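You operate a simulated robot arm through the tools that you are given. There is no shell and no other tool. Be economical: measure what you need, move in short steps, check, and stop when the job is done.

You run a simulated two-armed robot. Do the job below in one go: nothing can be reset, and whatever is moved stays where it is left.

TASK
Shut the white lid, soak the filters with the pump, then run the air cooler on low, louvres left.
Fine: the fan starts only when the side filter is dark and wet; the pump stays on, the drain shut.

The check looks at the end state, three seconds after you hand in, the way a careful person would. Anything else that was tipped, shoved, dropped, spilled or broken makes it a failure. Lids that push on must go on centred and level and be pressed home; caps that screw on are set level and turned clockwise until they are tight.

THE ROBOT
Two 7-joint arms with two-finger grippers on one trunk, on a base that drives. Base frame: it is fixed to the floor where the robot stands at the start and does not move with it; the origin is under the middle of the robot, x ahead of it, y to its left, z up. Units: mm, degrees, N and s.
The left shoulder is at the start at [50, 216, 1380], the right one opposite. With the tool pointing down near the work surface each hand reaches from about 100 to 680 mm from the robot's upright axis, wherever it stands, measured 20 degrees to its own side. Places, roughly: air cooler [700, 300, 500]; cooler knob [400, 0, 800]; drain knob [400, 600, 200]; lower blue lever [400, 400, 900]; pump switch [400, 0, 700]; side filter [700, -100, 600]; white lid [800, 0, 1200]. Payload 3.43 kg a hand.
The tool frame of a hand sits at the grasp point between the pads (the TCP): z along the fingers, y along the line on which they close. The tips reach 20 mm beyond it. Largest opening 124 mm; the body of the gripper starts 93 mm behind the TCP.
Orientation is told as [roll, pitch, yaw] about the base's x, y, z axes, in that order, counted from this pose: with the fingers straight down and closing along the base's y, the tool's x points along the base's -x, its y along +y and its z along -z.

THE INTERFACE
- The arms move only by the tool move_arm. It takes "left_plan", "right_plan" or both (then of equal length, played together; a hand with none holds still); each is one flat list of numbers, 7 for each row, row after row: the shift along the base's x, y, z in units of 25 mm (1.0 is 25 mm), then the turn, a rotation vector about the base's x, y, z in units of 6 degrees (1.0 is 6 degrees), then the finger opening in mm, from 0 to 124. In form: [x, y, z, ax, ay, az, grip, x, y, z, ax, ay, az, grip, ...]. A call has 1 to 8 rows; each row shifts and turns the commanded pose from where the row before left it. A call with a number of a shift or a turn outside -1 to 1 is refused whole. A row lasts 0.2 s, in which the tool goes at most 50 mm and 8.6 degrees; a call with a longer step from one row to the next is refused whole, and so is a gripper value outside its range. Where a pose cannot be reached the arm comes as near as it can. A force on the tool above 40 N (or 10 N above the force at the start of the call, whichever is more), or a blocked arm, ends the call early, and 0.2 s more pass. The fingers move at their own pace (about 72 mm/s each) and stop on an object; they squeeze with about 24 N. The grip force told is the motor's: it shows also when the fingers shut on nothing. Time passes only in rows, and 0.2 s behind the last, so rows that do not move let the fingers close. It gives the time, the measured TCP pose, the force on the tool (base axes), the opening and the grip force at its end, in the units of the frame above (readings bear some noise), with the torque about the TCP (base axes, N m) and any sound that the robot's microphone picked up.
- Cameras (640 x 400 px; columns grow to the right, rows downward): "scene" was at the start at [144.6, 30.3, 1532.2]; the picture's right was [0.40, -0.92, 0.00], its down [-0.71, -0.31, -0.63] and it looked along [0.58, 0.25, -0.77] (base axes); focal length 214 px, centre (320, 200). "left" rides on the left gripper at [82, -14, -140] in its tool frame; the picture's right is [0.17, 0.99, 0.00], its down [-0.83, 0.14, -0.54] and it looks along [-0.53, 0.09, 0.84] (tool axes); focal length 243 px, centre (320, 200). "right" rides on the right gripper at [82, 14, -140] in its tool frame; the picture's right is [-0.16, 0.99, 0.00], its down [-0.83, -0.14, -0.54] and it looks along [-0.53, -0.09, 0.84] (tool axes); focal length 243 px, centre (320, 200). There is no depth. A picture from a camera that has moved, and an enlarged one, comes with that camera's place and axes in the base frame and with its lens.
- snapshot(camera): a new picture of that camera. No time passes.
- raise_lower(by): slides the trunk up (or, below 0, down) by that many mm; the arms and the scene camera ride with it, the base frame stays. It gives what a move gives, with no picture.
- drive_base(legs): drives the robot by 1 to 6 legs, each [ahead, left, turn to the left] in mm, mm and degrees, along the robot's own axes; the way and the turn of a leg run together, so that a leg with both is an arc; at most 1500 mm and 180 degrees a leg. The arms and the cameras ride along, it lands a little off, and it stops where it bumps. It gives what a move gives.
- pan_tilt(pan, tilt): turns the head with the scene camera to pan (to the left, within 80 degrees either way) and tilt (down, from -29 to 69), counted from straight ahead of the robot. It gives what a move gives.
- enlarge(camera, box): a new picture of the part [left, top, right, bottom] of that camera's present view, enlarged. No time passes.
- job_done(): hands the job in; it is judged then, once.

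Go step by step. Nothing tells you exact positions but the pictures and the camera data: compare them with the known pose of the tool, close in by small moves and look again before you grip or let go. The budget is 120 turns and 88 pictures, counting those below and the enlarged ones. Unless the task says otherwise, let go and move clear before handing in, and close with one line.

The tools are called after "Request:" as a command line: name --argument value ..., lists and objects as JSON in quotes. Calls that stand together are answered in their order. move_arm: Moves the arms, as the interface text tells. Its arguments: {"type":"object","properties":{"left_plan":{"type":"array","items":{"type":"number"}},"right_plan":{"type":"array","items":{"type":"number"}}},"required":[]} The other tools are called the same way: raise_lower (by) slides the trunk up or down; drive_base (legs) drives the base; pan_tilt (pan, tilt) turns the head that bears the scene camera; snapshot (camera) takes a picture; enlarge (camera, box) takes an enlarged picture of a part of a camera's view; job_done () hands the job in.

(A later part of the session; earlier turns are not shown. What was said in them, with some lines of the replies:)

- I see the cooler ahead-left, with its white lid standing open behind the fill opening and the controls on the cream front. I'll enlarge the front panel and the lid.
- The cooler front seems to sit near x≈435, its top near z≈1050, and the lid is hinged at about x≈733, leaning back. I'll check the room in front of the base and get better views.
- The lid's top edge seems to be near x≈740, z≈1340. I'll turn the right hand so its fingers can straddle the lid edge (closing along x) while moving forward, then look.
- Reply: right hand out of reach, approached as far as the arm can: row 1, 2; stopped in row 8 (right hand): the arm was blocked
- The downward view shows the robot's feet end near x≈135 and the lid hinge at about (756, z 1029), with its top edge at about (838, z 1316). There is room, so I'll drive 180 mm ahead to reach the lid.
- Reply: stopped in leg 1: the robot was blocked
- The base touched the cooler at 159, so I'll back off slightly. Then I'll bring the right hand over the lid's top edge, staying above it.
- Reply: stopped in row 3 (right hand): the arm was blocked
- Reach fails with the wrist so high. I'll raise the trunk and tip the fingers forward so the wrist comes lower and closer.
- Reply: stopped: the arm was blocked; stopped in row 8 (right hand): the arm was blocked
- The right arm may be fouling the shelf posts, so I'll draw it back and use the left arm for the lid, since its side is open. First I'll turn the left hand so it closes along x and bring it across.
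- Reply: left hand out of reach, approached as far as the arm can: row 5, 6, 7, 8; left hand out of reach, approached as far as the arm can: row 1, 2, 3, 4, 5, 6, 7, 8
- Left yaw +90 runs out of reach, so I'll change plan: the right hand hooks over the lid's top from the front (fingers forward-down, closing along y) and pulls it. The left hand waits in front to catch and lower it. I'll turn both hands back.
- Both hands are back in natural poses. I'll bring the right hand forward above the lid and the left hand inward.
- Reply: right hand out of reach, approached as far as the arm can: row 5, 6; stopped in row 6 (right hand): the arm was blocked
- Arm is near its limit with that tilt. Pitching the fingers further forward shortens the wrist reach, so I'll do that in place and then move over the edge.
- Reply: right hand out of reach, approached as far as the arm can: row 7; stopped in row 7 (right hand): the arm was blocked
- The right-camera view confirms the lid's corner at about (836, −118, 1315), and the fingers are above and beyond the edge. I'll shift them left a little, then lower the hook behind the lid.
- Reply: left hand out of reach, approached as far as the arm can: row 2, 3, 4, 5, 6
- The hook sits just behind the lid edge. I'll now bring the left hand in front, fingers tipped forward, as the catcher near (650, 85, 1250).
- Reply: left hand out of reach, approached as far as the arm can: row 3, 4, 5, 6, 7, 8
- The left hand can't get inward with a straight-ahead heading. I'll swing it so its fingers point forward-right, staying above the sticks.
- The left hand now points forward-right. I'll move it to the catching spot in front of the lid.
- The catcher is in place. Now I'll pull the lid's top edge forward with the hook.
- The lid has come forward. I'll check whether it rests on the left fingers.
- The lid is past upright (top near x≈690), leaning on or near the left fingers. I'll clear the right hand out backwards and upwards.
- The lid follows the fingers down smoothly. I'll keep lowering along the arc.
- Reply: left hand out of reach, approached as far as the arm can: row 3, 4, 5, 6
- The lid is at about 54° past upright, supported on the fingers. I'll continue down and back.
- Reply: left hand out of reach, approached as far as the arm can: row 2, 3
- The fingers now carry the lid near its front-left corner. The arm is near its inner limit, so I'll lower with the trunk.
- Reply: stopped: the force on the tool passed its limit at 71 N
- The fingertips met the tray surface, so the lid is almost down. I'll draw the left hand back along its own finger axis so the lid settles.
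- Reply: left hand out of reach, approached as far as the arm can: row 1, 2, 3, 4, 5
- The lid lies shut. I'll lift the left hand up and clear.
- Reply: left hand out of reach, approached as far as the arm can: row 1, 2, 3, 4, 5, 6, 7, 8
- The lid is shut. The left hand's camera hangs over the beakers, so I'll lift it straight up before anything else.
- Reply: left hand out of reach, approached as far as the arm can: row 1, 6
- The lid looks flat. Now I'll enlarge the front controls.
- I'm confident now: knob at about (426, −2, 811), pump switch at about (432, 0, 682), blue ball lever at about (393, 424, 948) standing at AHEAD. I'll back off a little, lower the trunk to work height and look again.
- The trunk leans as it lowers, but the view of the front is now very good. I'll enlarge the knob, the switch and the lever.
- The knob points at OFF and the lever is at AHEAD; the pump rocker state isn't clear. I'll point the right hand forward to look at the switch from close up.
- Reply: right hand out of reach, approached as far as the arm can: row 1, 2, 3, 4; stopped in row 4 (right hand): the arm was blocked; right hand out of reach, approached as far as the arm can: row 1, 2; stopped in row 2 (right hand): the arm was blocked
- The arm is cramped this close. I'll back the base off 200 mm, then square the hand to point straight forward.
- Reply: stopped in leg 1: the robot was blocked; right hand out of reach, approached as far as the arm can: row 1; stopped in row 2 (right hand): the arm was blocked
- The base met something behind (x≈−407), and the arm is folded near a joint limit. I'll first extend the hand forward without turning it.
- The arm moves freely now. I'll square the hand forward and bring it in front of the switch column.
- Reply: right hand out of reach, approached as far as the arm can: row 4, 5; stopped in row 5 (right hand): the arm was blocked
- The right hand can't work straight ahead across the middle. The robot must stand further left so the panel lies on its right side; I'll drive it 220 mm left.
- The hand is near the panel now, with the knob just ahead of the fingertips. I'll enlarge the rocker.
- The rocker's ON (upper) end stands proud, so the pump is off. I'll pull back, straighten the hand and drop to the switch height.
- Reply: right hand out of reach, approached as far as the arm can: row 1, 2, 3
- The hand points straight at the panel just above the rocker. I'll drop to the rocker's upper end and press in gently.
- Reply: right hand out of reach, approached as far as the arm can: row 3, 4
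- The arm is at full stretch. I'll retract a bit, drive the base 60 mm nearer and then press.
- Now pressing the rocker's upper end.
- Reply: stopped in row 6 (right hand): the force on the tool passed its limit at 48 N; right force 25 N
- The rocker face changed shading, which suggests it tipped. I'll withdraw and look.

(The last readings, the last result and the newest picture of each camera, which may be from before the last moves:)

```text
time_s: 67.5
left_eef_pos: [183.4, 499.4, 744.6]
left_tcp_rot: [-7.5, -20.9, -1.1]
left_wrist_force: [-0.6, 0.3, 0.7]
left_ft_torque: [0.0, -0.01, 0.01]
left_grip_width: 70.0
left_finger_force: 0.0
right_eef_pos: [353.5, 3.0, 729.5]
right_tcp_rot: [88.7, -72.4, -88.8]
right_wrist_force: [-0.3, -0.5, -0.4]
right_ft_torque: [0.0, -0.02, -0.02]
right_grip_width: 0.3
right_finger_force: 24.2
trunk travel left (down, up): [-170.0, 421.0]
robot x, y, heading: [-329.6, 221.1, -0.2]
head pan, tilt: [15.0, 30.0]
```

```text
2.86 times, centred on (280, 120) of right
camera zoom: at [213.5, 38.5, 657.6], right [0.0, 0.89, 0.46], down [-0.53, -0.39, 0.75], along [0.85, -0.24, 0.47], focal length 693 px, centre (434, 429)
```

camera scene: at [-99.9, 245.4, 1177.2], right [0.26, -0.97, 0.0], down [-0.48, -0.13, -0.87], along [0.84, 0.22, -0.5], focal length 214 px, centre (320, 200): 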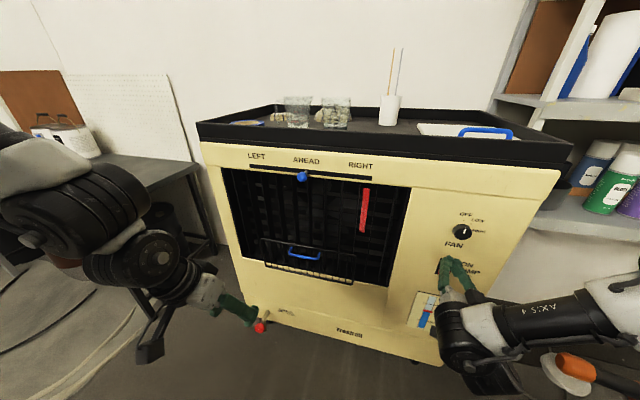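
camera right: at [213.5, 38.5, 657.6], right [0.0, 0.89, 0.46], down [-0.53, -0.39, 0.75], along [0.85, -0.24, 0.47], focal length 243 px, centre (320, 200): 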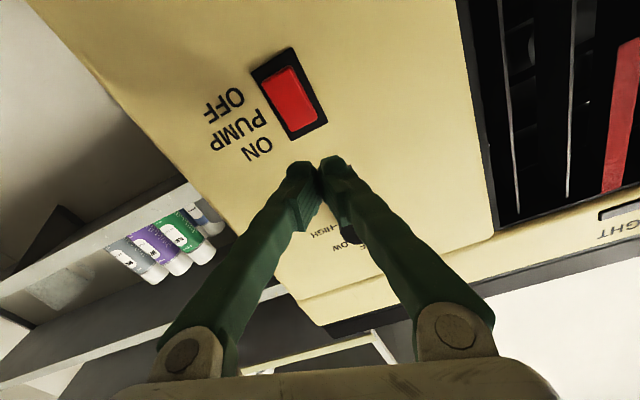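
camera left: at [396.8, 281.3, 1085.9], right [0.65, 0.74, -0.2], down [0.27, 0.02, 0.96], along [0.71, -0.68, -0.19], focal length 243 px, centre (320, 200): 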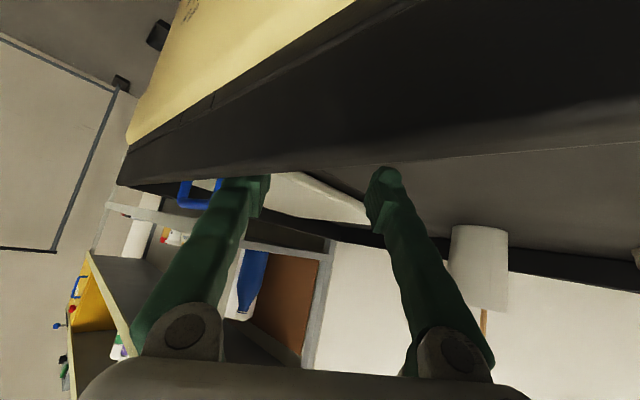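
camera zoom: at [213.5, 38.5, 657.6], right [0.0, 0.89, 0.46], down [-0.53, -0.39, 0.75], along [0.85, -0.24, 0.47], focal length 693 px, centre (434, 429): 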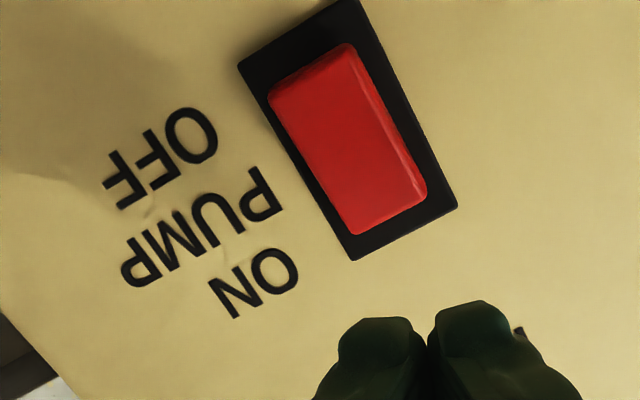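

The rocker is now pressed in at ON, so the pump is on. While the filter soaks I'll bring the left hand up, pointing forward, to the blue ball lever.

Request:
move_arm --left_plan '[0, -0.3, 0.9, 0, -1, 0, 80, 0, -0.3, 0.9, 0, -1, 0, 80, 0, -0.3, 0.9, 0, -1, 0, 80, 0, -0.3, 0.9, 0, -1, 0, 80, 0, -0.3, 0.9, 0, -1, 0, 80, 0, -0.3, 0.9, 0, -1, 0, 80, 0, -0.3, 0.9, 0, -1, 0, 80, 0, -0.3, 0.9, 0, -1, 0, 80]'

Request:
move_arm --left_plan '[0.5, 0, 0, 0, -1, 0, 80, 0.5, 0, 0, 0, -1, 0, 80, 0.5, 0, 0, 0, -1, 0, 80, 0.5, 0, 0, 0, -0.3, 0, 80]'

Request:
snapshot --camera "left"

```text
time_s: 69.3
left_eef_pos: [327.1, 460.0, 914.8]
left_tcp_rot: [-5.5, -68.8, -2.9]
left_wrist_force: [0.3, -0.5, 0.0]
left_ft_torque: [-0.01, 0.03, 0.01]
left_grip_width: 80.0
left_finger_force: 0.0
left hand out of reach, approached as far as the arm can: row 1, 2, 3, 4, 5, 6, 7, 8
right_eef_pos: [354.8, 3.2, 731.0]
right_tcp_rot: [88.7, -72.2, -88.7]
right_wrist_force: [-0.3, -0.4, -0.8]
right_ft_torque: [0.0, 0.01, 0.0]
right_grip_width: 0.1
right_finger_force: 23.8
trunk travel left (down, up): [-170.0, 421.0]
robot x, y, heading: [-328.3, 222.7, -0.2]
head pan, tilt: [15.0, 30.0]
```

```text
time_s: 70.3
left_eef_pos: [354.3, 455.4, 910.7]
left_tcp_rot: [-5.6, -77.9, -3.2]
left_wrist_force: [-0.1, 0.5, 0.2]
left_ft_torque: [-0.03, 0.04, -0.03]
left_grip_width: 79.8
left_finger_force: 0.1
left hand out of reach, approached as far as the arm can: row 2, 3
right_eef_pos: [355.0, 3.7, 730.5]
right_tcp_rot: [88.7, -72.5, -88.5]
right_wrist_force: [-0.6, 0.8, 0.4]
right_ft_torque: [0.02, -0.01, -0.02]
right_grip_width: 0.1
right_finger_force: 24.5
trunk travel left (down, up): [-170.0, 421.0]
robot x, y, heading: [-329.5, 222.1, -0.1]
head pan, tilt: [15.0, 30.0]
```

```text
28 pictures are left
camera left: at [199.7, 463.3, 861.2], right [0.11, 0.98, -0.18], down [-0.33, 0.21, 0.92], along [0.94, -0.05, 0.34], focal length 243 px, centre (320, 200)
```

left: 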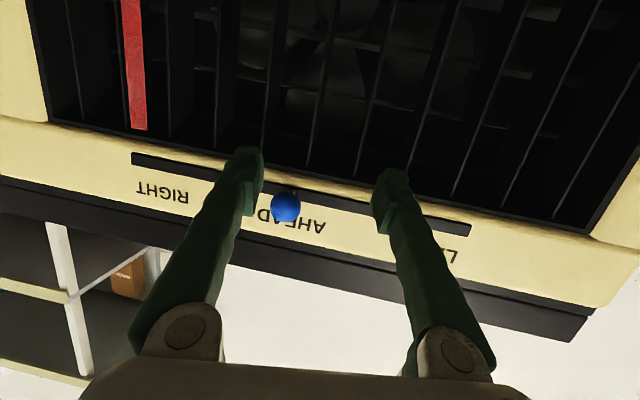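

The ball sits at about (390, 425, 943), between the fingers in y but a bit above. I'll centre on it, rise and move forward to straddle it.

Request:
move_arm --left_plan '[0, -0.6, 0, 0, 0, 0, 80, 0, -0.5, 0, 0, 0, 0, 80, 0, 0, 0.7, 0, 0, 0, 80, 0, 0, 0.6, 0, 0, 0, 80, 0.5, 0, 0, 0, 0, 0, 80, 0.6, 0, 0, 0, 0, 0, 80]'

Request:
snapshot --camera "left"

```text
time_s: 71.7
left_eef_pos: [384.1, 429.0, 944.1]
left_tcp_rot: [-4.7, -77.9, -4.2]
left_wrist_force: [-0.7, 0.0, 1.0]
left_ft_torque: [0.01, -0.01, -0.01]
left_grip_width: 80.0
left_finger_force: 0.2
left hand out of reach, approached as far as the arm can: row 4
right_eef_pos: [355.6, 3.4, 730.1]
right_tcp_rot: [88.8, -72.3, -88.7]
right_wrist_force: [-0.4, 0.0, 0.2]
right_ft_torque: [-0.01, 0.01, 0.0]
right_grip_width: 0.2
right_finger_force: 23.8
trunk travel left (down, up): [-170.0, 421.0]
robot x, y, heading: [-329.9, 224.3, -0.2]
head pan, tilt: [15.0, 30.0]
```

```text
27 pictures are left
camera left: at [229.4, 437.9, 893.6], right [0.12, 0.98, -0.18], down [-0.33, 0.21, 0.92], along [0.94, -0.05, 0.34], focal length 243 px, centre (320, 200)
```

left: 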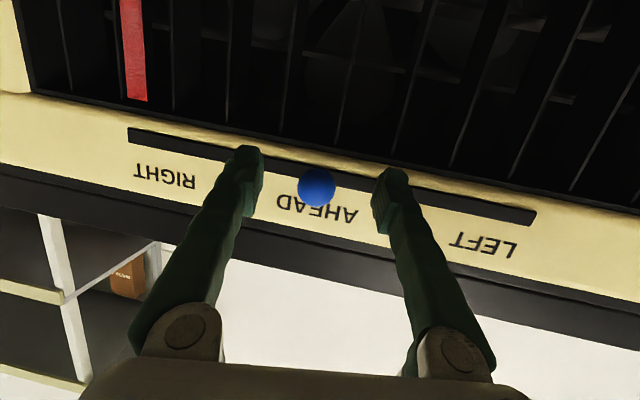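

The ball is centred between the pads. I'll narrow the grip around it without squeezing and slide towards LEFT.

Request:
move_arm --left_plan '[0, 0, 0, 0, 0, 0, 40, 0, 0, 0, 0, 0, 0, 40, 0, 0.5, 0, 0, 0, 0, 40, 0, 0.5, 0, 0, 0, 0, 40, 0, 0.5, 0, 0, 0, 0, 40, 0, 0.5, 0, 0, 0, 0, 40, 0, 0.5, 0, 0, 0, 0, 40, 0, 0.5, 0, 0, 0, 0, 40]'

Request:
snapshot --camera "left"

```text
time_s: 73.5
left_eef_pos: [385.1, 505.9, 943.6]
left_tcp_rot: [-4.8, -78.0, -4.2]
left_wrist_force: [0.6, -0.3, 0.3]
left_ft_torque: [0.0, 0.0, -0.03]
left_grip_width: 40.6
left_finger_force: 0.5
right_eef_pos: [354.9, 1.7, 730.8]
right_tcp_rot: [88.9, -72.4, -88.8]
right_wrist_force: [-1.0, 0.0, 1.1]
right_ft_torque: [0.0, 0.01, 0.04]
right_grip_width: 0.0
right_finger_force: 24.2
trunk travel left (down, up): [-170.0, 421.0]
robot x, y, heading: [-331.5, 224.2, -0.2]
head pan, tilt: [15.0, 30.0]
```

```text
26 pictures are left
camera left: at [229.5, 513.1, 893.6], right [0.12, 0.98, -0.18], down [-0.33, 0.21, 0.92], along [0.94, -0.05, 0.34], focal length 243 px, centre (320, 200)
```

left: 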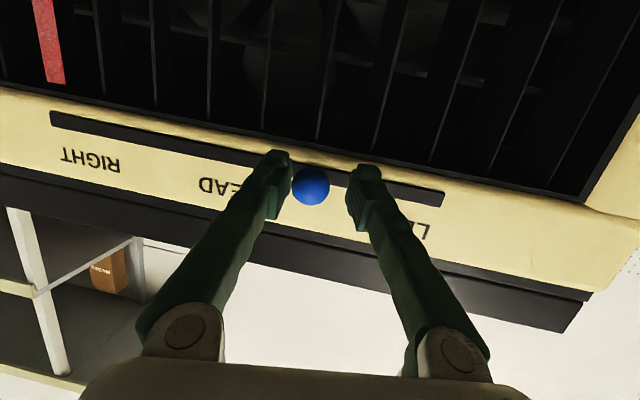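

The lever follows easily. I'll carry on towards the LEFT end.

Request:
move_arm --left_plan '[0, 0.6, 0, 0, 0, 0, 40, 0, 0.6, 0, 0, 0, 0, 40, 0, 0.6, 0, 0, 0, 0, 40, 0, 0.5, 0, 0, 0, 0, 40, 0, 0.4, 0, 0, 0, 0, 40, 0, 0.4, 0, 0, 0, 0, 40, 0, 0.4, 0, 0, 0, 0, 40, 0, 0.3, 0, 0, 0, 0, 40]'

Request:
snapshot --camera "left"

Request:
snapshot --camera "scene"

```text
time_s: 75.3
left_eef_pos: [385.2, 593.8, 944.2]
left_tcp_rot: [-4.3, -77.8, -5.1]
left_wrist_force: [3.4, -25.9, -4.6]
left_ft_torque: [0.18, -0.03, -0.14]
left_grip_width: 55.0
left_finger_force: 12.4
right_eef_pos: [355.9, -0.9, 729.4]
right_tcp_rot: [88.8, -72.2, -88.7]
right_wrist_force: [-1.2, 0.0, -0.5]
right_ft_torque: [0.01, -0.02, 0.0]
right_grip_width: 0.2
right_finger_force: 24.1
trunk travel left (down, up): [-170.0, 421.0]
robot x, y, heading: [-327.2, 220.7, -0.0]
head pan, tilt: [15.0, 30.0]
```

```text
25 pictures are left
camera left: at [229.5, 602.7, 893.9], right [0.13, 0.98, -0.18], down [-0.32, 0.21, 0.92], along [0.94, -0.06, 0.34], focal length 243 px, centre (320, 200)
```

left: 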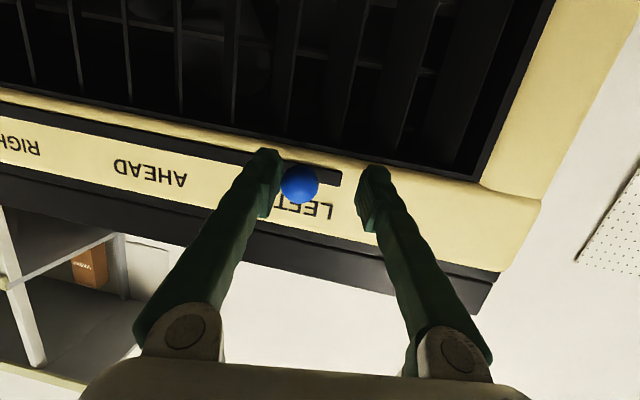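

```text
24 pictures are left
camera scene: at [-40.3, 241.9, 1177.1], right [0.25, -0.97, 0.0], down [-0.48, -0.12, -0.87], along [0.84, 0.22, -0.5], focal length 214 px, centre (320, 200)
```

scene: 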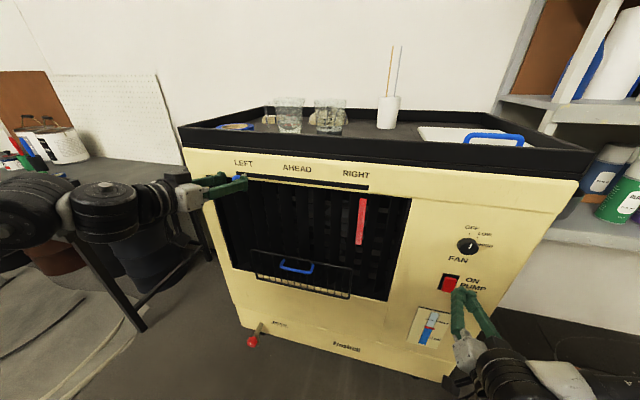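

The lever is against its LEFT stop. I'll open and withdraw the left hand, and swing the right hand out to look at the side filter.

Request:
move_arm --left_plan '[0, -0.3, 0, 0, 0, 0, 90, 0, 0, 0, 0, 0, 0, 90, 0, 0, 0, 0, 0, 0, 90, -0.8, 0, 0, 0, 0, 0, 90, -0.8, 0, 0, 0, 0, 0, 90, -0.8, 0, 0, 0, 0, 0, 90, -0.8, 0, 0, 0, 0, 0, 90]' --right_plan '[-0.8, -1, 0, 0, 0, 0, 0, -0.8, -1, 0, 0, 0, 0, 0, 0, -1, 0, 0, 0, 0, 0, 0, -1, 0, 0, 0, 0, 0, 0, -1, -0.5, 0, 0.5, 0.5, 0, 0, -1, -0.5, 0, 0.5, 0.5, 0, 0, -1, -0.5, 0, 0.5, 0.5, 0]'

Request:
move_arm --right_plan '[0.5, -1, 0, 0, 0.5, 1, 0, 0.5, -1, 0, 0, 0.5, 1, 0, 0.5, -1, 0, 0, 0.5, 1, 0, 0.5, -1, 0, 0, 0.5, 1, 0, 0.5, -1, 0, 0, 0.5, 1, 0, 0.5, -1, 0, 0, 0.5, 1, 0]'

Request:
snapshot --camera "right"

```text
time_s: 76.9
left_eef_pos: [311.6, 594.5, 942.4]
left_tcp_rot: [-4.7, -77.9, -4.3]
left_wrist_force: [0.3, -0.5, 0.3]
left_ft_torque: [-0.01, -0.01, -0.01]
left_grip_width: 89.9
left_finger_force: 0.0
left hand out of reach, approached as far as the arm can: row 7
right_eef_pos: [301.3, -89.5, 711.0]
right_tcp_rot: [62.1, -69.6, -55.5]
right_wrist_force: [0.0, 1.5, 0.2]
right_ft_torque: [0.02, 0.0, -0.03]
right_grip_width: 0.1
right_finger_force: 23.9
right hand out of reach, approached as far as the arm can: row 2, 3, 4, 5, 6, 7
trunk travel left (down, up): [-170.0, 421.0]
robot x, y, heading: [-327.2, 226.0, -0.5]
head pan, tilt: [15.0, 30.0]
```

```text
time_s: 78.3
left_eef_pos: [311.5, 594.4, 942.6]
left_tcp_rot: [-4.7, -77.9, -4.4]
left_wrist_force: [0.6, -1.2, -0.1]
left_ft_torque: [0.0, -0.01, -0.03]
left_grip_width: 90.0
left_finger_force: 0.0
right_eef_pos: [203.7, 70.0, 717.7]
right_tcp_rot: [45.2, -60.4, -15.3]
right_wrist_force: [-0.1, 0.4, 0.4]
right_ft_torque: [-0.01, 0.03, -0.01]
right_grip_width: 0.0
right_finger_force: 24.1
right hand out of reach, approached as far as the arm can: row 1, 2, 3, 4, 5, 6
trunk travel left (down, up): [-170.0, 421.0]
robot x, y, heading: [-327.7, 224.6, -0.1]
head pan, tilt: [15.0, 30.0]
```

```text
23 pictures are left
camera right: at [50.9, 18.4, 699.0], right [-0.32, 0.81, 0.49], down [0.03, -0.51, 0.86], along [0.95, 0.29, 0.14], focal length 243 px, centre (320, 200)
```

right: 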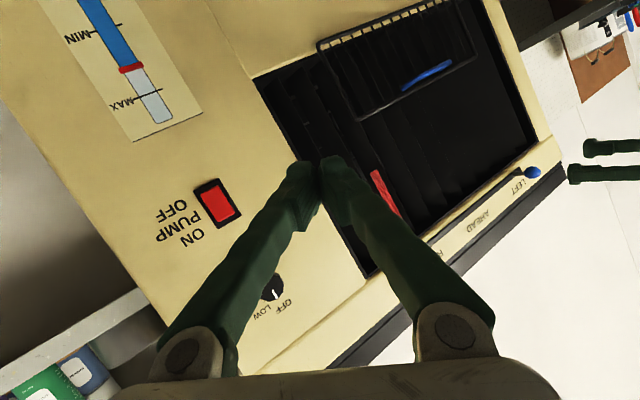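

The arm can't look round the corner from here. I'll drive the base to the right and use the head camera instead.

Request:
drive_base --legs '[[0, -700, 0]]'

Request:
pan_tilt --pan 25 --tilt 32

Request:
snapshot --camera "scene"

```text
time_s: 88.0
left_eef_pos: [308.6, -103.6, 942.4]
left_tcp_rot: [-4.8, -77.9, -4.3]
left_wrist_force: [0.7, -0.3, -0.2]
left_ft_torque: [0.01, 0.0, 0.0]
left_grip_width: 89.8
left_finger_force: 0.1
right_eef_pos: [201.7, -627.9, 717.0]
right_tcp_rot: [45.0, -60.6, -15.6]
right_wrist_force: [0.4, 0.2, 0.5]
right_ft_torque: [-0.02, 0.01, 0.0]
right_grip_width: 0.0
right_finger_force: 24.0
trunk travel left (down, up): [-170.0, 421.0]
robot x, y, heading: [-332.7, -473.9, -0.3]
head pan, tilt: [15.0, 30.0]
```

```text
time_s: 88.7
left_eef_pos: [309.8, -104.3, 942.4]
left_tcp_rot: [-4.8, -77.9, -4.4]
left_wrist_force: [-0.4, -0.1, 0.4]
left_ft_torque: [0.02, 0.01, 0.0]
left_grip_width: 90.3
left_finger_force: 0.0
right_eef_pos: [201.2, -627.6, 717.8]
right_tcp_rot: [45.1, -60.6, -15.5]
right_wrist_force: [1.3, -0.7, 0.9]
right_ft_torque: [-0.01, -0.02, -0.01]
right_grip_width: 0.1
right_finger_force: 24.3
trunk travel left (down, up): [-170.0, 421.0]
robot x, y, heading: [-331.6, -477.9, -0.1]
head pan, tilt: [25.0, 32.0]
```

```text
22 pictures are left
camera scene: at [-50.1, -438.1, 1174.2], right [0.42, -0.91, 0.0], down [-0.48, -0.22, -0.85], along [0.77, 0.35, -0.53], focal length 214 px, centre (320, 200)
```

scene: 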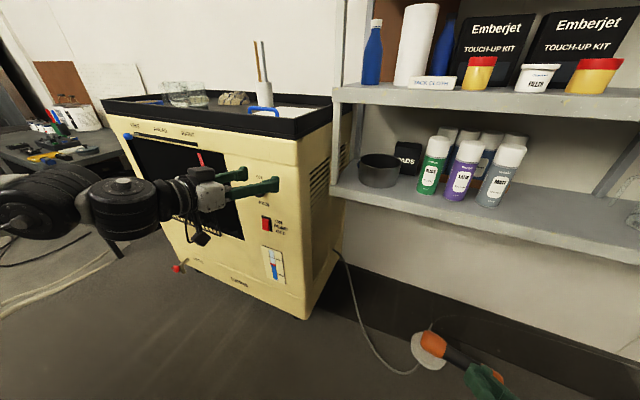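

The side face is visible. I'll enlarge it.

Request:
enlarge --camera "scene" --box '[290, 120, 370, 320]'

```text
2.00 times, centred on (330, 220) of scene
camera zoom: at [-50.1, -438.1, 1174.2], right [0.42, -0.91, 0.0], down [-0.48, -0.22, -0.85], along [0.77, 0.35, -0.53], focal length 429 px, centre (300, 160)
```

zoom: 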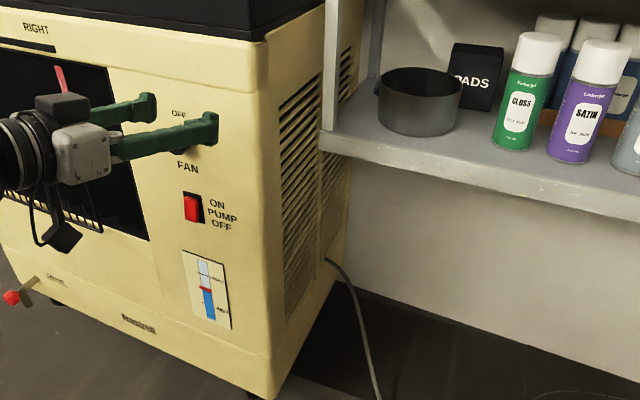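

Request:
enlarge --camera "scene" --box '[305, 140, 345, 290]'

Request:
enlarge --camera "scene" --box '[308, 150, 348, 190]'

```text
2.67 times, centred on (325, 215) of scene
camera zoom: at [-50.1, -438.1, 1174.2], right [0.42, -0.91, 0.0], down [-0.48, -0.22, -0.85], along [0.77, 0.35, -0.53], focal length 572 px, centre (307, 160)
```

zoom: 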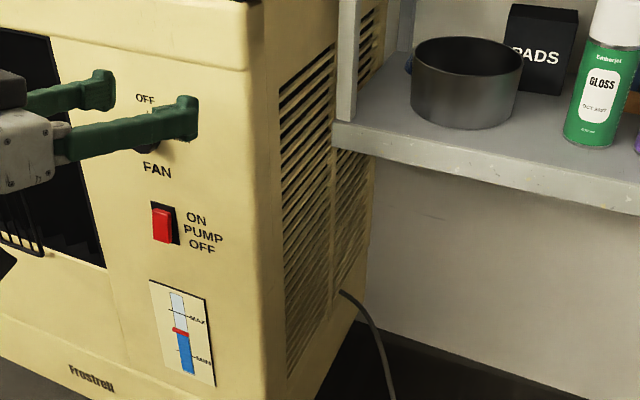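

```text
10.00 times, centred on (328, 170) of scene
camera zoom: at [-50.1, -438.1, 1174.2], right [0.42, -0.91, 0.0], down [-0.48, -0.22, -0.85], along [0.77, 0.35, -0.53], focal length 2145 px, centre (240, 500)
```

zoom: 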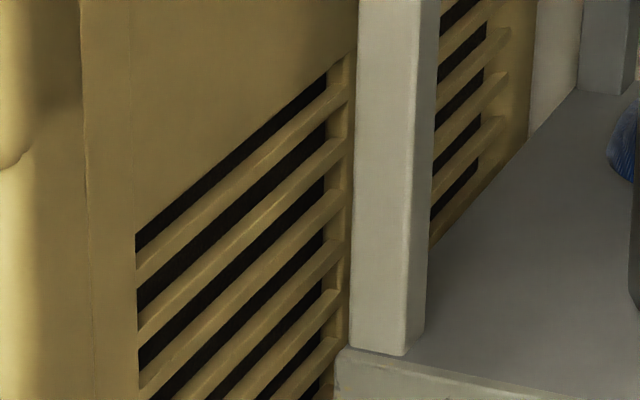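

Request:
enlarge --camera "scene" --box '[305, 185, 345, 225]'

Request:
enlarge --camera "scene" --box '[305, 225, 345, 265]'

```text
10.00 times, centred on (325, 205) of scene
camera zoom: at [-50.1, -438.1, 1174.2], right [0.42, -0.91, 0.0], down [-0.48, -0.22, -0.85], along [0.77, 0.35, -0.53], focal length 2145 px, centre (270, 150)
```

zoom: 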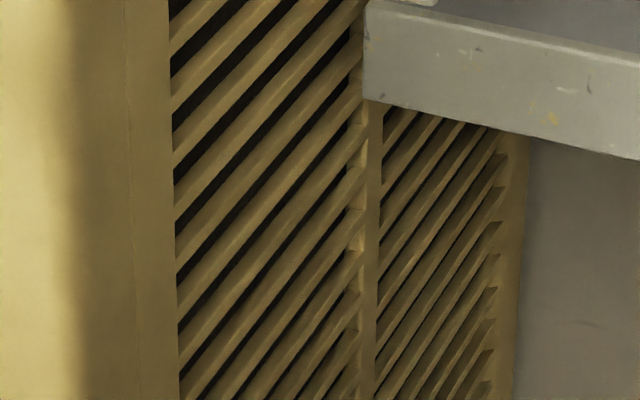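

```text
10.00 times, centred on (325, 245) of scene
camera zoom: at [-50.1, -438.1, 1174.2], right [0.42, -0.91, 0.0], down [-0.48, -0.22, -0.85], along [0.77, 0.35, -0.53], focal length 2145 px, centre (270, -250)
```

zoom: 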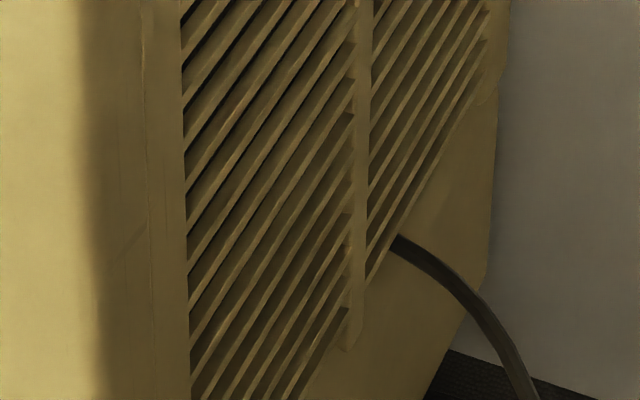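

The upper gaps show a black, wet-looking filter, but the lower gaps are less clear. I'll move further right for a squarer view, which also gives soaking time.

Request:
drive_base --legs '[[0, -300, 0]]'

Request:
raise_lower --by -60

Request:
pan_tilt --pan 38 --tilt 25

Request:
snapshot --camera "scene"

```text
time_s: 93.3
left_eef_pos: [306.2, -402.4, 942.5]
left_tcp_rot: [-4.8, -77.9, -4.3]
left_wrist_force: [0.6, 0.7, 0.8]
left_ft_torque: [0.01, -0.02, 0.01]
left_grip_width: 89.8
left_finger_force: 0.0
right_eef_pos: [199.3, -926.0, 716.4]
right_tcp_rot: [45.2, -60.6, -15.4]
right_wrist_force: [0.4, -1.2, -0.3]
right_ft_torque: [0.03, 0.01, -0.04]
right_grip_width: 0.1
right_finger_force: 24.1
trunk travel left (down, up): [-170.0, 421.0]
robot x, y, heading: [-337.0, -773.6, -0.5]
head pan, tilt: [25.0, 32.0]
```

```text
time_s: 94.3
left_eef_pos: [322.0, -401.8, 852.1]
left_tcp_rot: [-5.7, -75.3, -3.6]
left_wrist_force: [0.3, -0.8, 0.7]
left_ft_torque: [-0.03, -0.03, -0.01]
left_grip_width: 89.9
left_finger_force: 0.0
right_eef_pos: [202.3, -925.8, 630.1]
right_tcp_rot: [44.0, -57.7, -14.4]
right_wrist_force: [0.4, -0.3, -0.1]
right_ft_torque: [0.0, -0.01, -0.02]
right_grip_width: 0.0
right_finger_force: 24.1
trunk travel left (down, up): [-110.0, 481.0]
robot x, y, heading: [-328.9, -776.1, -0.0]
head pan, tilt: [25.0, 32.0]
```

```text
time_s: 95.0
left_eef_pos: [323.2, -402.5, 851.7]
left_tcp_rot: [-5.6, -75.1, -3.6]
left_wrist_force: [0.7, -0.3, 0.1]
left_ft_torque: [0.01, -0.02, -0.02]
left_grip_width: 90.1
left_finger_force: 0.1
right_eef_pos: [203.5, -926.5, 630.2]
right_tcp_rot: [44.0, -57.6, -14.4]
right_wrist_force: [-0.6, -1.1, -0.2]
right_ft_torque: [-0.02, 0.0, 0.02]
right_grip_width: 0.0
right_finger_force: 24.0
trunk travel left (down, up): [-110.0, 481.0]
robot x, y, heading: [-335.4, -774.4, -0.3]
head pan, tilt: [38.0, 25.0]
```

```text
16 pictures are left
camera scene: at [-35.9, -718.3, 1114.7], right [0.61, -0.79, 0.0], down [-0.33, -0.26, -0.91], along [0.72, 0.55, -0.42], focal length 214 px, centre (320, 200)
```

scene: 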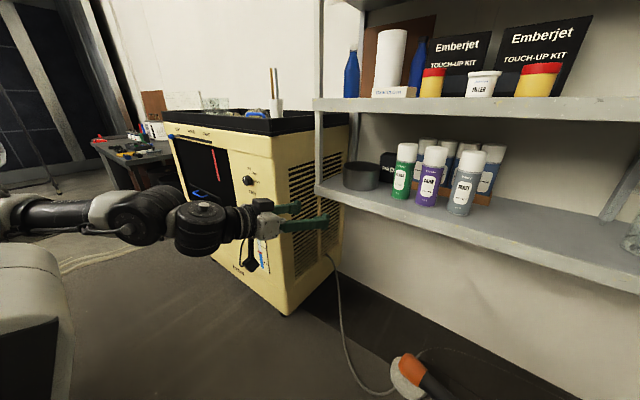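

Request:
enlarge --camera "scene" --box '[280, 150, 345, 280]'

```text
3.08 times, centred on (312, 215) of scene
camera zoom: at [-35.9, -718.3, 1114.7], right [0.61, -0.79, 0.0], down [-0.33, -0.26, -0.91], along [0.72, 0.55, -0.42], focal length 660 px, centre (343, 154)
```

zoom: 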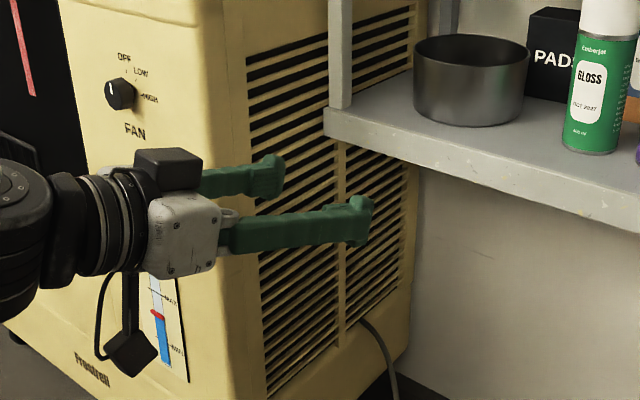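

Request:
enlarge --camera "scene" --box '[300, 155, 330, 185]'

Request:
enlarge --camera "scene" --box '[292, 230, 332, 275]'

```text
13.33 times, centred on (315, 170) of scene
camera zoom: at [-35.9, -718.3, 1114.7], right [0.61, -0.79, 0.0], down [-0.33, -0.26, -0.91], along [0.72, 0.55, -0.42], focal length 2860 px, centre (387, 600)
```

zoom: 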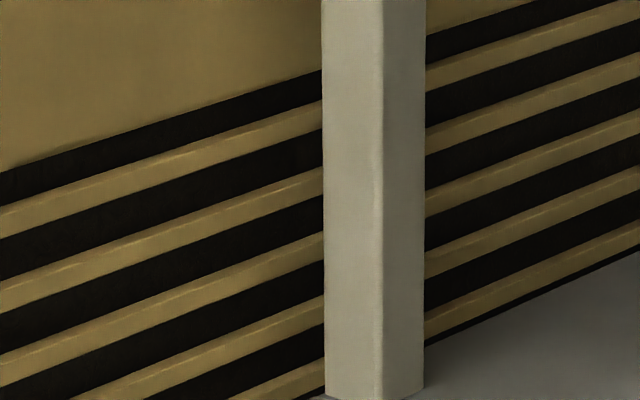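

```text
8.89 times, centred on (312, 252) of scene
camera zoom: at [-35.9, -718.3, 1114.7], right [0.61, -0.79, 0.0], down [-0.33, -0.26, -0.91], along [0.72, 0.55, -0.42], focal length 1906 px, centre (391, -267)
```

zoom: 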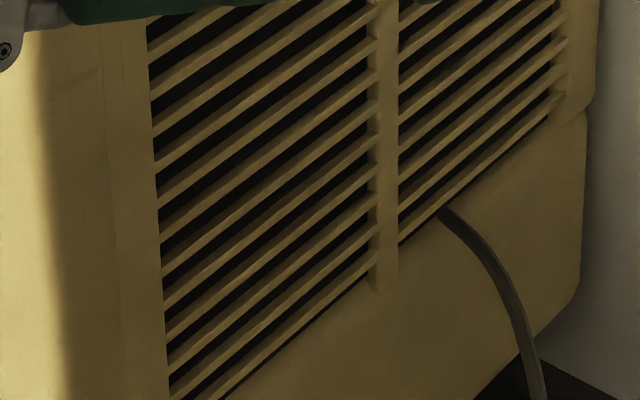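

The filter is dark from top to bottom behind every slat, so it is wet. Now I'll return to the working place on the left to turn the fan knob.

Request:
raise_lower --by 60

Request:
drive_base --legs '[[0, 1000, 0]]'

Request:
pan_tilt --pan -5 --tilt 30

Request:
move_arm --right_plan '[0.5, -0.2, 0, 0, -0.5, -1, 0, 0.7, -0.3, 0.2, 0, -0.5, -1, 0, 0.7, -0.3, 0.2, 0, -0.5, -1, 0, 0.7, -0.3, 0.2, 0, -0.5, -1, 0, 0.7, -0.3, 0.2, 0, -0.5, -1, 0, 0.5, -0.3, 0.2, 0, -0.5, -1, 0]'

```text
time_s: 96.0
left_eef_pos: [321.2, -401.7, 911.3]
left_tcp_rot: [-5.8, -75.1, -3.3]
left_wrist_force: [-0.8, 0.3, 0.4]
left_ft_torque: [0.03, 0.01, -0.03]
left_grip_width: 90.0
left_finger_force: 0.0
right_eef_pos: [200.4, -925.3, 712.2]
right_tcp_rot: [45.2, -60.1, -15.7]
right_wrist_force: [0.1, 0.8, 0.4]
right_ft_torque: [-0.01, -0.05, 0.03]
right_grip_width: 0.2
right_finger_force: 24.1
trunk travel left (down, up): [-170.0, 421.0]
robot x, y, heading: [-331.8, -774.2, -0.4]
head pan, tilt: [38.0, 25.0]
```

```text
time_s: 109.6
left_eef_pos: [323.2, 599.4, 912.5]
left_tcp_rot: [-5.7, -75.2, -3.3]
left_wrist_force: [0.9, 0.1, 0.3]
left_ft_torque: [0.01, -0.02, 0.04]
left_grip_width: 90.0
left_finger_force: 0.1
right_eef_pos: [202.8, 74.5, 712.7]
right_tcp_rot: [45.0, -60.0, -15.4]
right_wrist_force: [-0.3, -0.8, 0.5]
right_ft_torque: [-0.02, 0.02, -0.03]
right_grip_width: 0.0
right_finger_force: 24.1
trunk travel left (down, up): [-170.0, 421.0]
robot x, y, heading: [-331.7, 226.8, -0.0]
head pan, tilt: [38.0, 25.0]
```

```text
time_s: 110.7
left_eef_pos: [323.3, 599.6, 911.7]
left_tcp_rot: [-5.7, -75.0, -3.3]
left_wrist_force: [0.5, 0.5, 0.4]
left_ft_torque: [0.01, 0.03, 0.02]
left_grip_width: 89.9
left_finger_force: 0.1
right_eef_pos: [203.9, 75.4, 711.1]
right_tcp_rot: [45.0, -60.1, -15.4]
right_wrist_force: [0.1, -0.3, 0.2]
right_ft_torque: [0.02, -0.02, 0.0]
right_grip_width: 0.0
right_finger_force: 24.0
trunk travel left (down, up): [-170.0, 421.0]
robot x, y, heading: [-329.9, 225.8, 0.1]
head pan, tilt: [-5.0, 30.0]
```

```text
time_s: 112.1
left_eef_pos: [322.8, 599.6, 911.4]
left_tcp_rot: [-5.8, -75.2, -3.3]
left_wrist_force: [-0.4, 0.1, 0.6]
left_ft_torque: [0.0, -0.03, -0.01]
left_grip_width: 89.9
left_finger_force: 0.1
right_eef_pos: [320.6, 21.0, 730.2]
right_tcp_rot: [78.5, -72.1, -82.3]
right_wrist_force: [0.1, 0.6, -0.6]
right_ft_torque: [0.01, -0.03, 0.02]
right_grip_width: 0.2
right_finger_force: 24.2
right hand out of reach, approached as far as the arm can: row 6
trunk travel left (down, up): [-170.0, 421.0]
robot x, y, heading: [-332.2, 224.7, -0.3]
head pan, tilt: [-5.0, 30.0]
```

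The hand is squared up again. I'll rise to knob height, open the fingers and pre-roll the hand anticlockwise so that the turn to LOW ends near neutral.

Request:
move_arm --right_plan '[0, -0.2, 0.6, -1, 0, 0, 70, 0, -0.2, 0.6, -1, 0, 0, 70, 0, -0.2, 0.6, -1, 0, 0, 70, 0, -0.2, 0.6, -1, 0, 0, 70, 0.3, -0.1, 0.6, -1, 0, 0, 70, 0.3, 0, 0.2, 0, 0, 0, 70]'

Request:
snapshot --camera "right"

```text
time_s: 113.5
left_eef_pos: [322.9, 599.8, 911.1]
left_tcp_rot: [-5.7, -75.2, -3.3]
left_wrist_force: [-0.5, 0.0, -0.1]
left_ft_torque: [0.01, 0.01, 0.01]
left_grip_width: 89.9
left_finger_force: 0.0
right_eef_pos: [360.9, -92.1, 775.6]
right_tcp_rot: [-74.1, -83.3, 69.7]
right_wrist_force: [-0.1, -0.4, 0.2]
right_ft_torque: [-0.01, 0.02, 0.01]
right_grip_width: 70.3
right_finger_force: 0.1
right hand out of reach, approached as far as the arm can: row 1, 2, 3, 4, 5
trunk travel left (down, up): [-170.0, 421.0]
robot x, y, heading: [-326.7, 225.0, -0.3]
head pan, tilt: [-5.0, 30.0]
```

```text
12 pictures are left
camera right: at [218.8, -78.5, 697.5], right [0.08, 1.0, 0.05], down [-0.51, -0.01, 0.86], along [0.85, -0.1, 0.51], focal length 243 px, centre (320, 200)
```

right: 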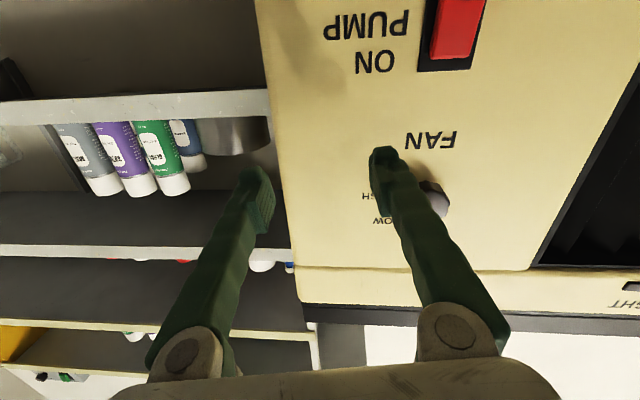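

The arm prefers y≈−92 with this roll, so I'll shift the base 90 mm left, then rise to the knob height.

Request:
drive_base --legs '[[0, 92, 0]]'

Request:
move_arm --right_plan '[0, 0, 0.7, 0, 0, 0, 70, 0, 0, 0.7, 0, 0, 0, 70]'

Request:
snapshot --camera "right"

```text
time_s: 115.4
left_eef_pos: [322.7, 691.0, 912.7]
left_tcp_rot: [-5.6, -75.1, -3.2]
left_wrist_force: [-0.6, -0.5, -0.9]
left_ft_torque: [-0.01, 0.04, 0.0]
left_grip_width: 90.0
left_finger_force: 0.0
right_eef_pos: [362.3, 0.1, 775.5]
right_tcp_rot: [-74.2, -83.3, 69.8]
right_wrist_force: [-0.6, -0.8, -0.3]
right_ft_torque: [-0.02, 0.03, -0.01]
right_grip_width: 70.2
right_finger_force: 0.1
trunk travel left (down, up): [-170.0, 421.0]
robot x, y, heading: [-331.7, 314.5, 0.3]
head pan, tilt: [-5.0, 30.0]
```

```text
time_s: 116.0
left_eef_pos: [323.0, 691.5, 912.0]
left_tcp_rot: [-5.6, -75.1, -3.3]
left_wrist_force: [-0.5, 0.7, -0.1]
left_ft_torque: [0.0, 0.01, -0.01]
left_grip_width: 89.8
left_finger_force: 0.1
right_eef_pos: [360.1, -3.8, 811.2]
right_tcp_rot: [-74.2, -83.3, 70.0]
right_wrist_force: [0.2, -0.6, -0.7]
right_ft_torque: [0.0, -0.01, -0.03]
right_grip_width: 70.0
right_finger_force: 0.2
right hand out of reach, approached as far as the arm can: row 2
trunk travel left (down, up): [-170.0, 421.0]
robot x, y, heading: [-331.4, 314.9, -0.0]
head pan, tilt: [-5.0, 30.0]
```

```text
11 pictures are left
camera right: at [219.2, 9.5, 733.1], right [0.08, 1.0, 0.05], down [-0.51, -0.01, 0.86], along [0.85, -0.09, 0.51], focal length 243 px, centre (320, 200)
```

right: 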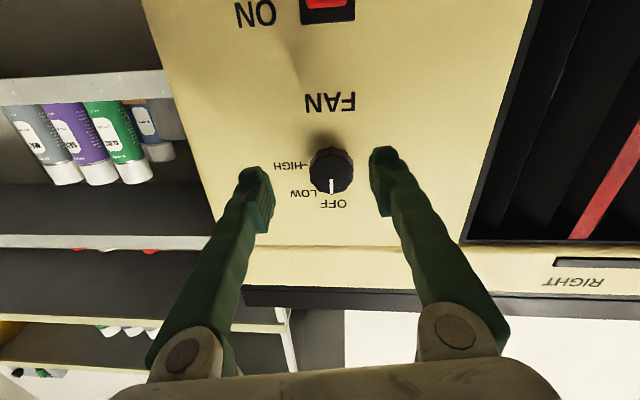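

The knob is centred at about (415, 0, 818) between the fingers. I'll move in around it and close.

Request:
move_arm --right_plan '[0.5, 0.15, 0.3, 0, 0, 0, 70, 0.7, 0, 0, 0, 0, 0, 70, 0.7, 0, 0, 0, 0, 0, 70, 0, 0, 0, 0, 0, 0, 0, 0, 0, 0, 0, 0, 0, 0, 0, 0, 0, 0, 0, 0, 0]'

Request:
snapshot --camera "right"

```text
time_s: 117.4
left_eef_pos: [323.3, 692.3, 912.6]
left_tcp_rot: [-5.9, -75.0, -3.0]
left_wrist_force: [-0.2, 0.7, 0.8]
left_ft_torque: [0.0, -0.02, 0.0]
left_grip_width: 90.1
left_finger_force: 0.0
right_eef_pos: [408.9, 1.8, 819.7]
right_tcp_rot: [-74.7, -83.2, 70.5]
right_wrist_force: [3.8, 8.5, 1.5]
right_ft_torque: [-0.06, -0.07, 0.2]
right_grip_width: 40.7
right_finger_force: 45.1
trunk travel left (down, up): [-170.0, 421.0]
robot x, y, heading: [-330.1, 313.2, -0.1]
head pan, tilt: [-5.0, 30.0]
```

```text
10 pictures are left
camera right: at [267.1, 14.6, 740.8], right [0.08, 1.0, 0.05], down [-0.52, -0.01, 0.86], along [0.85, -0.09, 0.51], focal length 243 px, centre (320, 200)
```

right: 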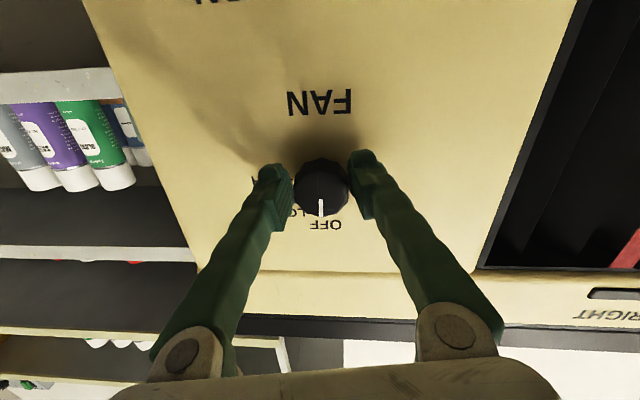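

The knob is gripped firmly. I'll turn it clockwise by about 42°.

Request:
move_arm --right_plan '[0, 0, 0, 1, 0, 0, 0, 0, 0, 0, 1, 0, 0, 0, 0, 0, 0, 1, 0, 0, 0, 0, 0, 0, 1, 0, 0, 0, 0, 0, 0, 1, 0, 0, 0, 0, 0, 0, 1, 0, 0, 0, 0, 0, 0, 1, 0, 0, 0]'

Request:
snapshot --camera "right"

```text
time_s: 119.0
left_eef_pos: [322.3, 694.1, 911.8]
left_tcp_rot: [-6.3, -75.2, -2.5]
left_wrist_force: [0.9, 0.3, 0.5]
left_ft_torque: [0.01, -0.02, 0.05]
left_grip_width: 90.1
left_finger_force: 0.1
right_eef_pos: [409.5, 5.1, 820.6]
right_tcp_rot: [83.0, -54.1, -86.0]
right_wrist_force: [-1.2, 33.9, 3.0]
right_ft_torque: [-0.15, 0.01, 0.66]
right_grip_width: 40.7
right_finger_force: 44.9
trunk travel left (down, up): [-170.0, 421.0]
robot x, y, heading: [-328.3, 319.2, -0.0]
head pan, tilt: [-5.0, 30.0]
```

```text
9 pictures are left
camera right: at [266.9, 66.4, 772.8], right [0.07, 0.7, 0.71], down [-0.51, -0.58, 0.63], along [0.86, -0.41, 0.32], focal length 243 px, centre (320, 200)
```

right: 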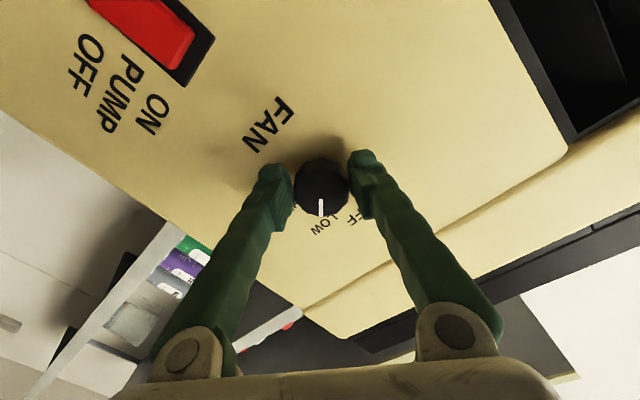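

The pointer now aims at LOW. I'll release and withdraw straight back, then check.

Request:
move_arm --right_plan '[0, 0, 0, 0, 0, 0, 70, 0, 0, 0, 0, 0, 0, 70, -0.6, 0, 0, 0, 0, 0, 70, -0.8, 0, 0, 0, 0, 0, 70, -0.8, 0, 0, 0, 0, 0, 70]'

Request:
enlarge --camera "right" --box '[220, 80, 420, 280]'

```text
time_s: 120.2
left_eef_pos: [322.5, 691.5, 911.8]
left_tcp_rot: [-5.6, -75.1, -3.4]
left_wrist_force: [0.4, 0.1, 0.2]
left_ft_torque: [0.03, 0.0, 0.03]
left_grip_width: 89.9
left_finger_force: 0.1
right_eef_pos: [353.2, -0.2, 818.0]
right_tcp_rot: [82.9, -54.2, -86.0]
right_wrist_force: [0.3, 0.1, 0.8]
right_ft_torque: [0.0, 0.04, -0.01]
right_grip_width: 69.9
right_finger_force: 0.1
trunk travel left (down, up): [-170.0, 421.0]
robot x, y, heading: [-330.4, 317.9, 0.1]
head pan, tilt: [-5.0, 30.0]
```

```text
2.00 times, centred on (320, 180) of right
camera zoom: at [211.3, 60.9, 771.0], right [0.08, 0.7, 0.71], down [-0.51, -0.58, 0.63], along [0.85, -0.41, 0.32], focal length 485 px, centre (320, 240)
```

zoom: 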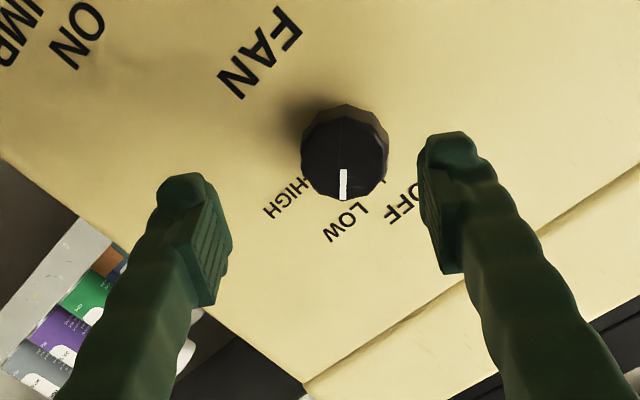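

The pointer rests on LOW. I'll withdraw the base for a final overall look.

Request:
move_arm --right_plan '[-0.8, 0, 0, 0, 0, 0, 70, -0.8, 0, 0, 0, 0, 0, 70]'

Request:
drive_base --legs '[[-50, 0, 0]]'

Request:
snapshot --camera "scene"

```text
time_s: 120.8
left_eef_pos: [322.3, 691.1, 913.2]
left_tcp_rot: [-5.7, -75.2, -3.3]
left_wrist_force: [0.1, 0.7, 0.7]
left_ft_torque: [0.03, -0.02, 0.02]
left_grip_width: 90.0
left_finger_force: 0.1
right_eef_pos: [313.8, -0.6, 817.5]
right_tcp_rot: [82.9, -54.2, -86.2]
right_wrist_force: [0.2, -0.2, 0.4]
right_ft_torque: [0.0, 0.02, -0.02]
right_grip_width: 70.3
right_finger_force: 0.0
trunk travel left (down, up): [-170.0, 421.0]
robot x, y, heading: [-332.2, 316.4, -0.1]
head pan, tilt: [-5.0, 30.0]
```

```text
time_s: 121.8
left_eef_pos: [273.0, 690.4, 912.6]
left_tcp_rot: [-5.8, -75.1, -3.2]
left_wrist_force: [-0.3, 0.1, 0.1]
left_ft_torque: [0.02, 0.03, 0.0]
left_grip_width: 90.0
left_finger_force: 0.0
right_eef_pos: [264.2, -1.0, 820.5]
right_tcp_rot: [82.7, -54.3, -86.3]
right_wrist_force: [-1.7, 0.0, -0.3]
right_ft_torque: [-0.01, 0.02, 0.0]
right_grip_width: 70.2
right_finger_force: 0.0
trunk travel left (down, up): [-170.0, 421.0]
robot x, y, heading: [-383.3, 317.0, 0.2]
head pan, tilt: [-5.0, 30.0]
```

```text
7 pictures are left
camera scene: at [-91.0, 308.1, 1177.5], right [-0.09, -1.0, 0.0], down [-0.5, 0.04, -0.87], along [0.86, -0.07, -0.5], focal length 214 px, centre (320, 200)
```

scene: 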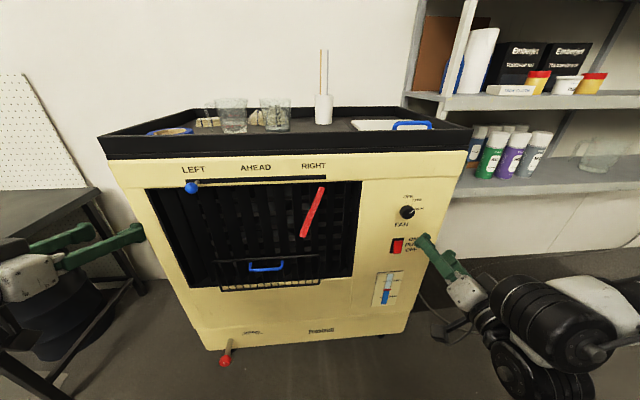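

The ribbon now blows towards the left, so the fan is running with the louvres left. I'll take a last close look at the lid and the controls.

Request:
enlarge --camera "scene" --box '[320, 100, 480, 200]'

Request:
enlarge --camera "scene" --box '[360, 180, 440, 320]'

Request:
enlarge --camera "scene" --box '[140, 150, 360, 370]'

```text
4.00 times, centred on (400, 150) of scene
camera zoom: at [-91.0, 308.1, 1177.5], right [-0.09, -1.0, 0.0], down [-0.5, 0.04, -0.87], along [0.86, -0.07, -0.5], focal length 858 px, centre (0, 400)
```

zoom: 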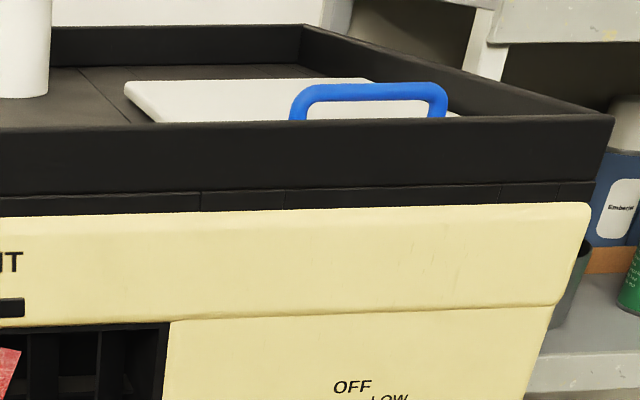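

```text
2.86 times, centred on (400, 250) of scene
camera zoom: at [-91.0, 308.1, 1177.5], right [-0.09, -1.0, 0.0], down [-0.5, 0.04, -0.87], along [0.86, -0.07, -0.5], focal length 613 px, centre (91, 57)
```

zoom: 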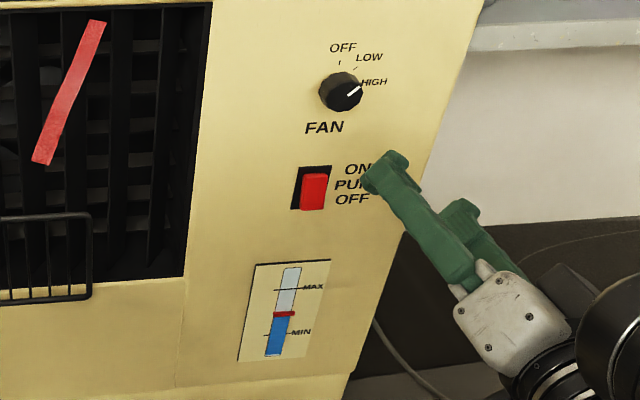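

```text
1.82 times, centred on (250, 260) of scene
camera zoom: at [-91.0, 308.1, 1177.5], right [-0.09, -1.0, 0.0], down [-0.5, 0.04, -0.87], along [0.86, -0.07, -0.5], focal length 390 px, centre (447, 91)
```

zoom: 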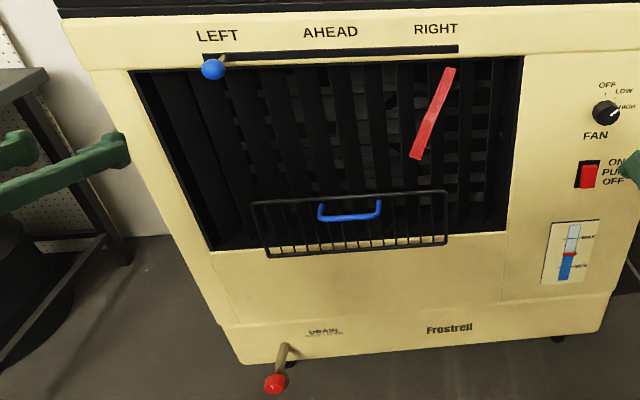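

Everything looks right; I'll use one more enlargement to judge the knob pointer against the LOW tick.

Request:
enlarge --camera "scene" --box '[394, 188, 424, 222]'

```text
11.76 times, centred on (409, 205) of scene
camera zoom: at [-91.0, 308.1, 1177.5], right [-0.09, -1.0, 0.0], down [-0.5, 0.04, -0.87], along [0.86, -0.07, -0.5], focal length 2523 px, centre (-727, 141)
```

zoom: 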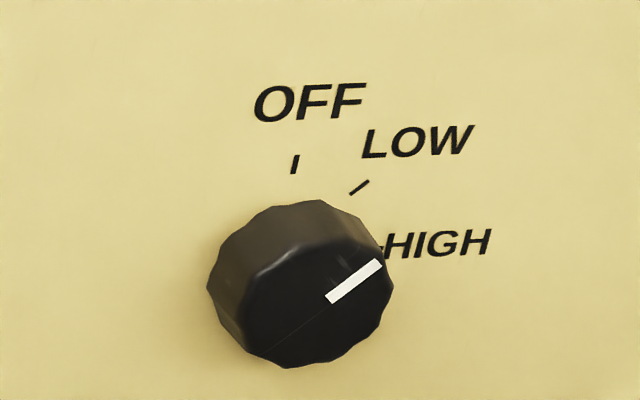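

The pointer is parallel to the LOW tick. The lid is flat, the pump is on, the lever is at LEFT, the drain is untouched and both hands are clear, so I'm handing in.

Request:
job_done

```text
The job is handed in.
```

The job is handed in: the lid is shut, the pump is on, and the fan was turned to LOW once the side filter was dark behind every slat. The louvre lever is at LEFT with the ribbon blowing left. I never touched the drain. The base bumped the cooler once (it stopped there and I backed off), a finger touched the tray at 71 N while I lowered the lid, and the base met something behind it. I saw nothing tipped, spilled or moved, but I didn't check behind the robot.
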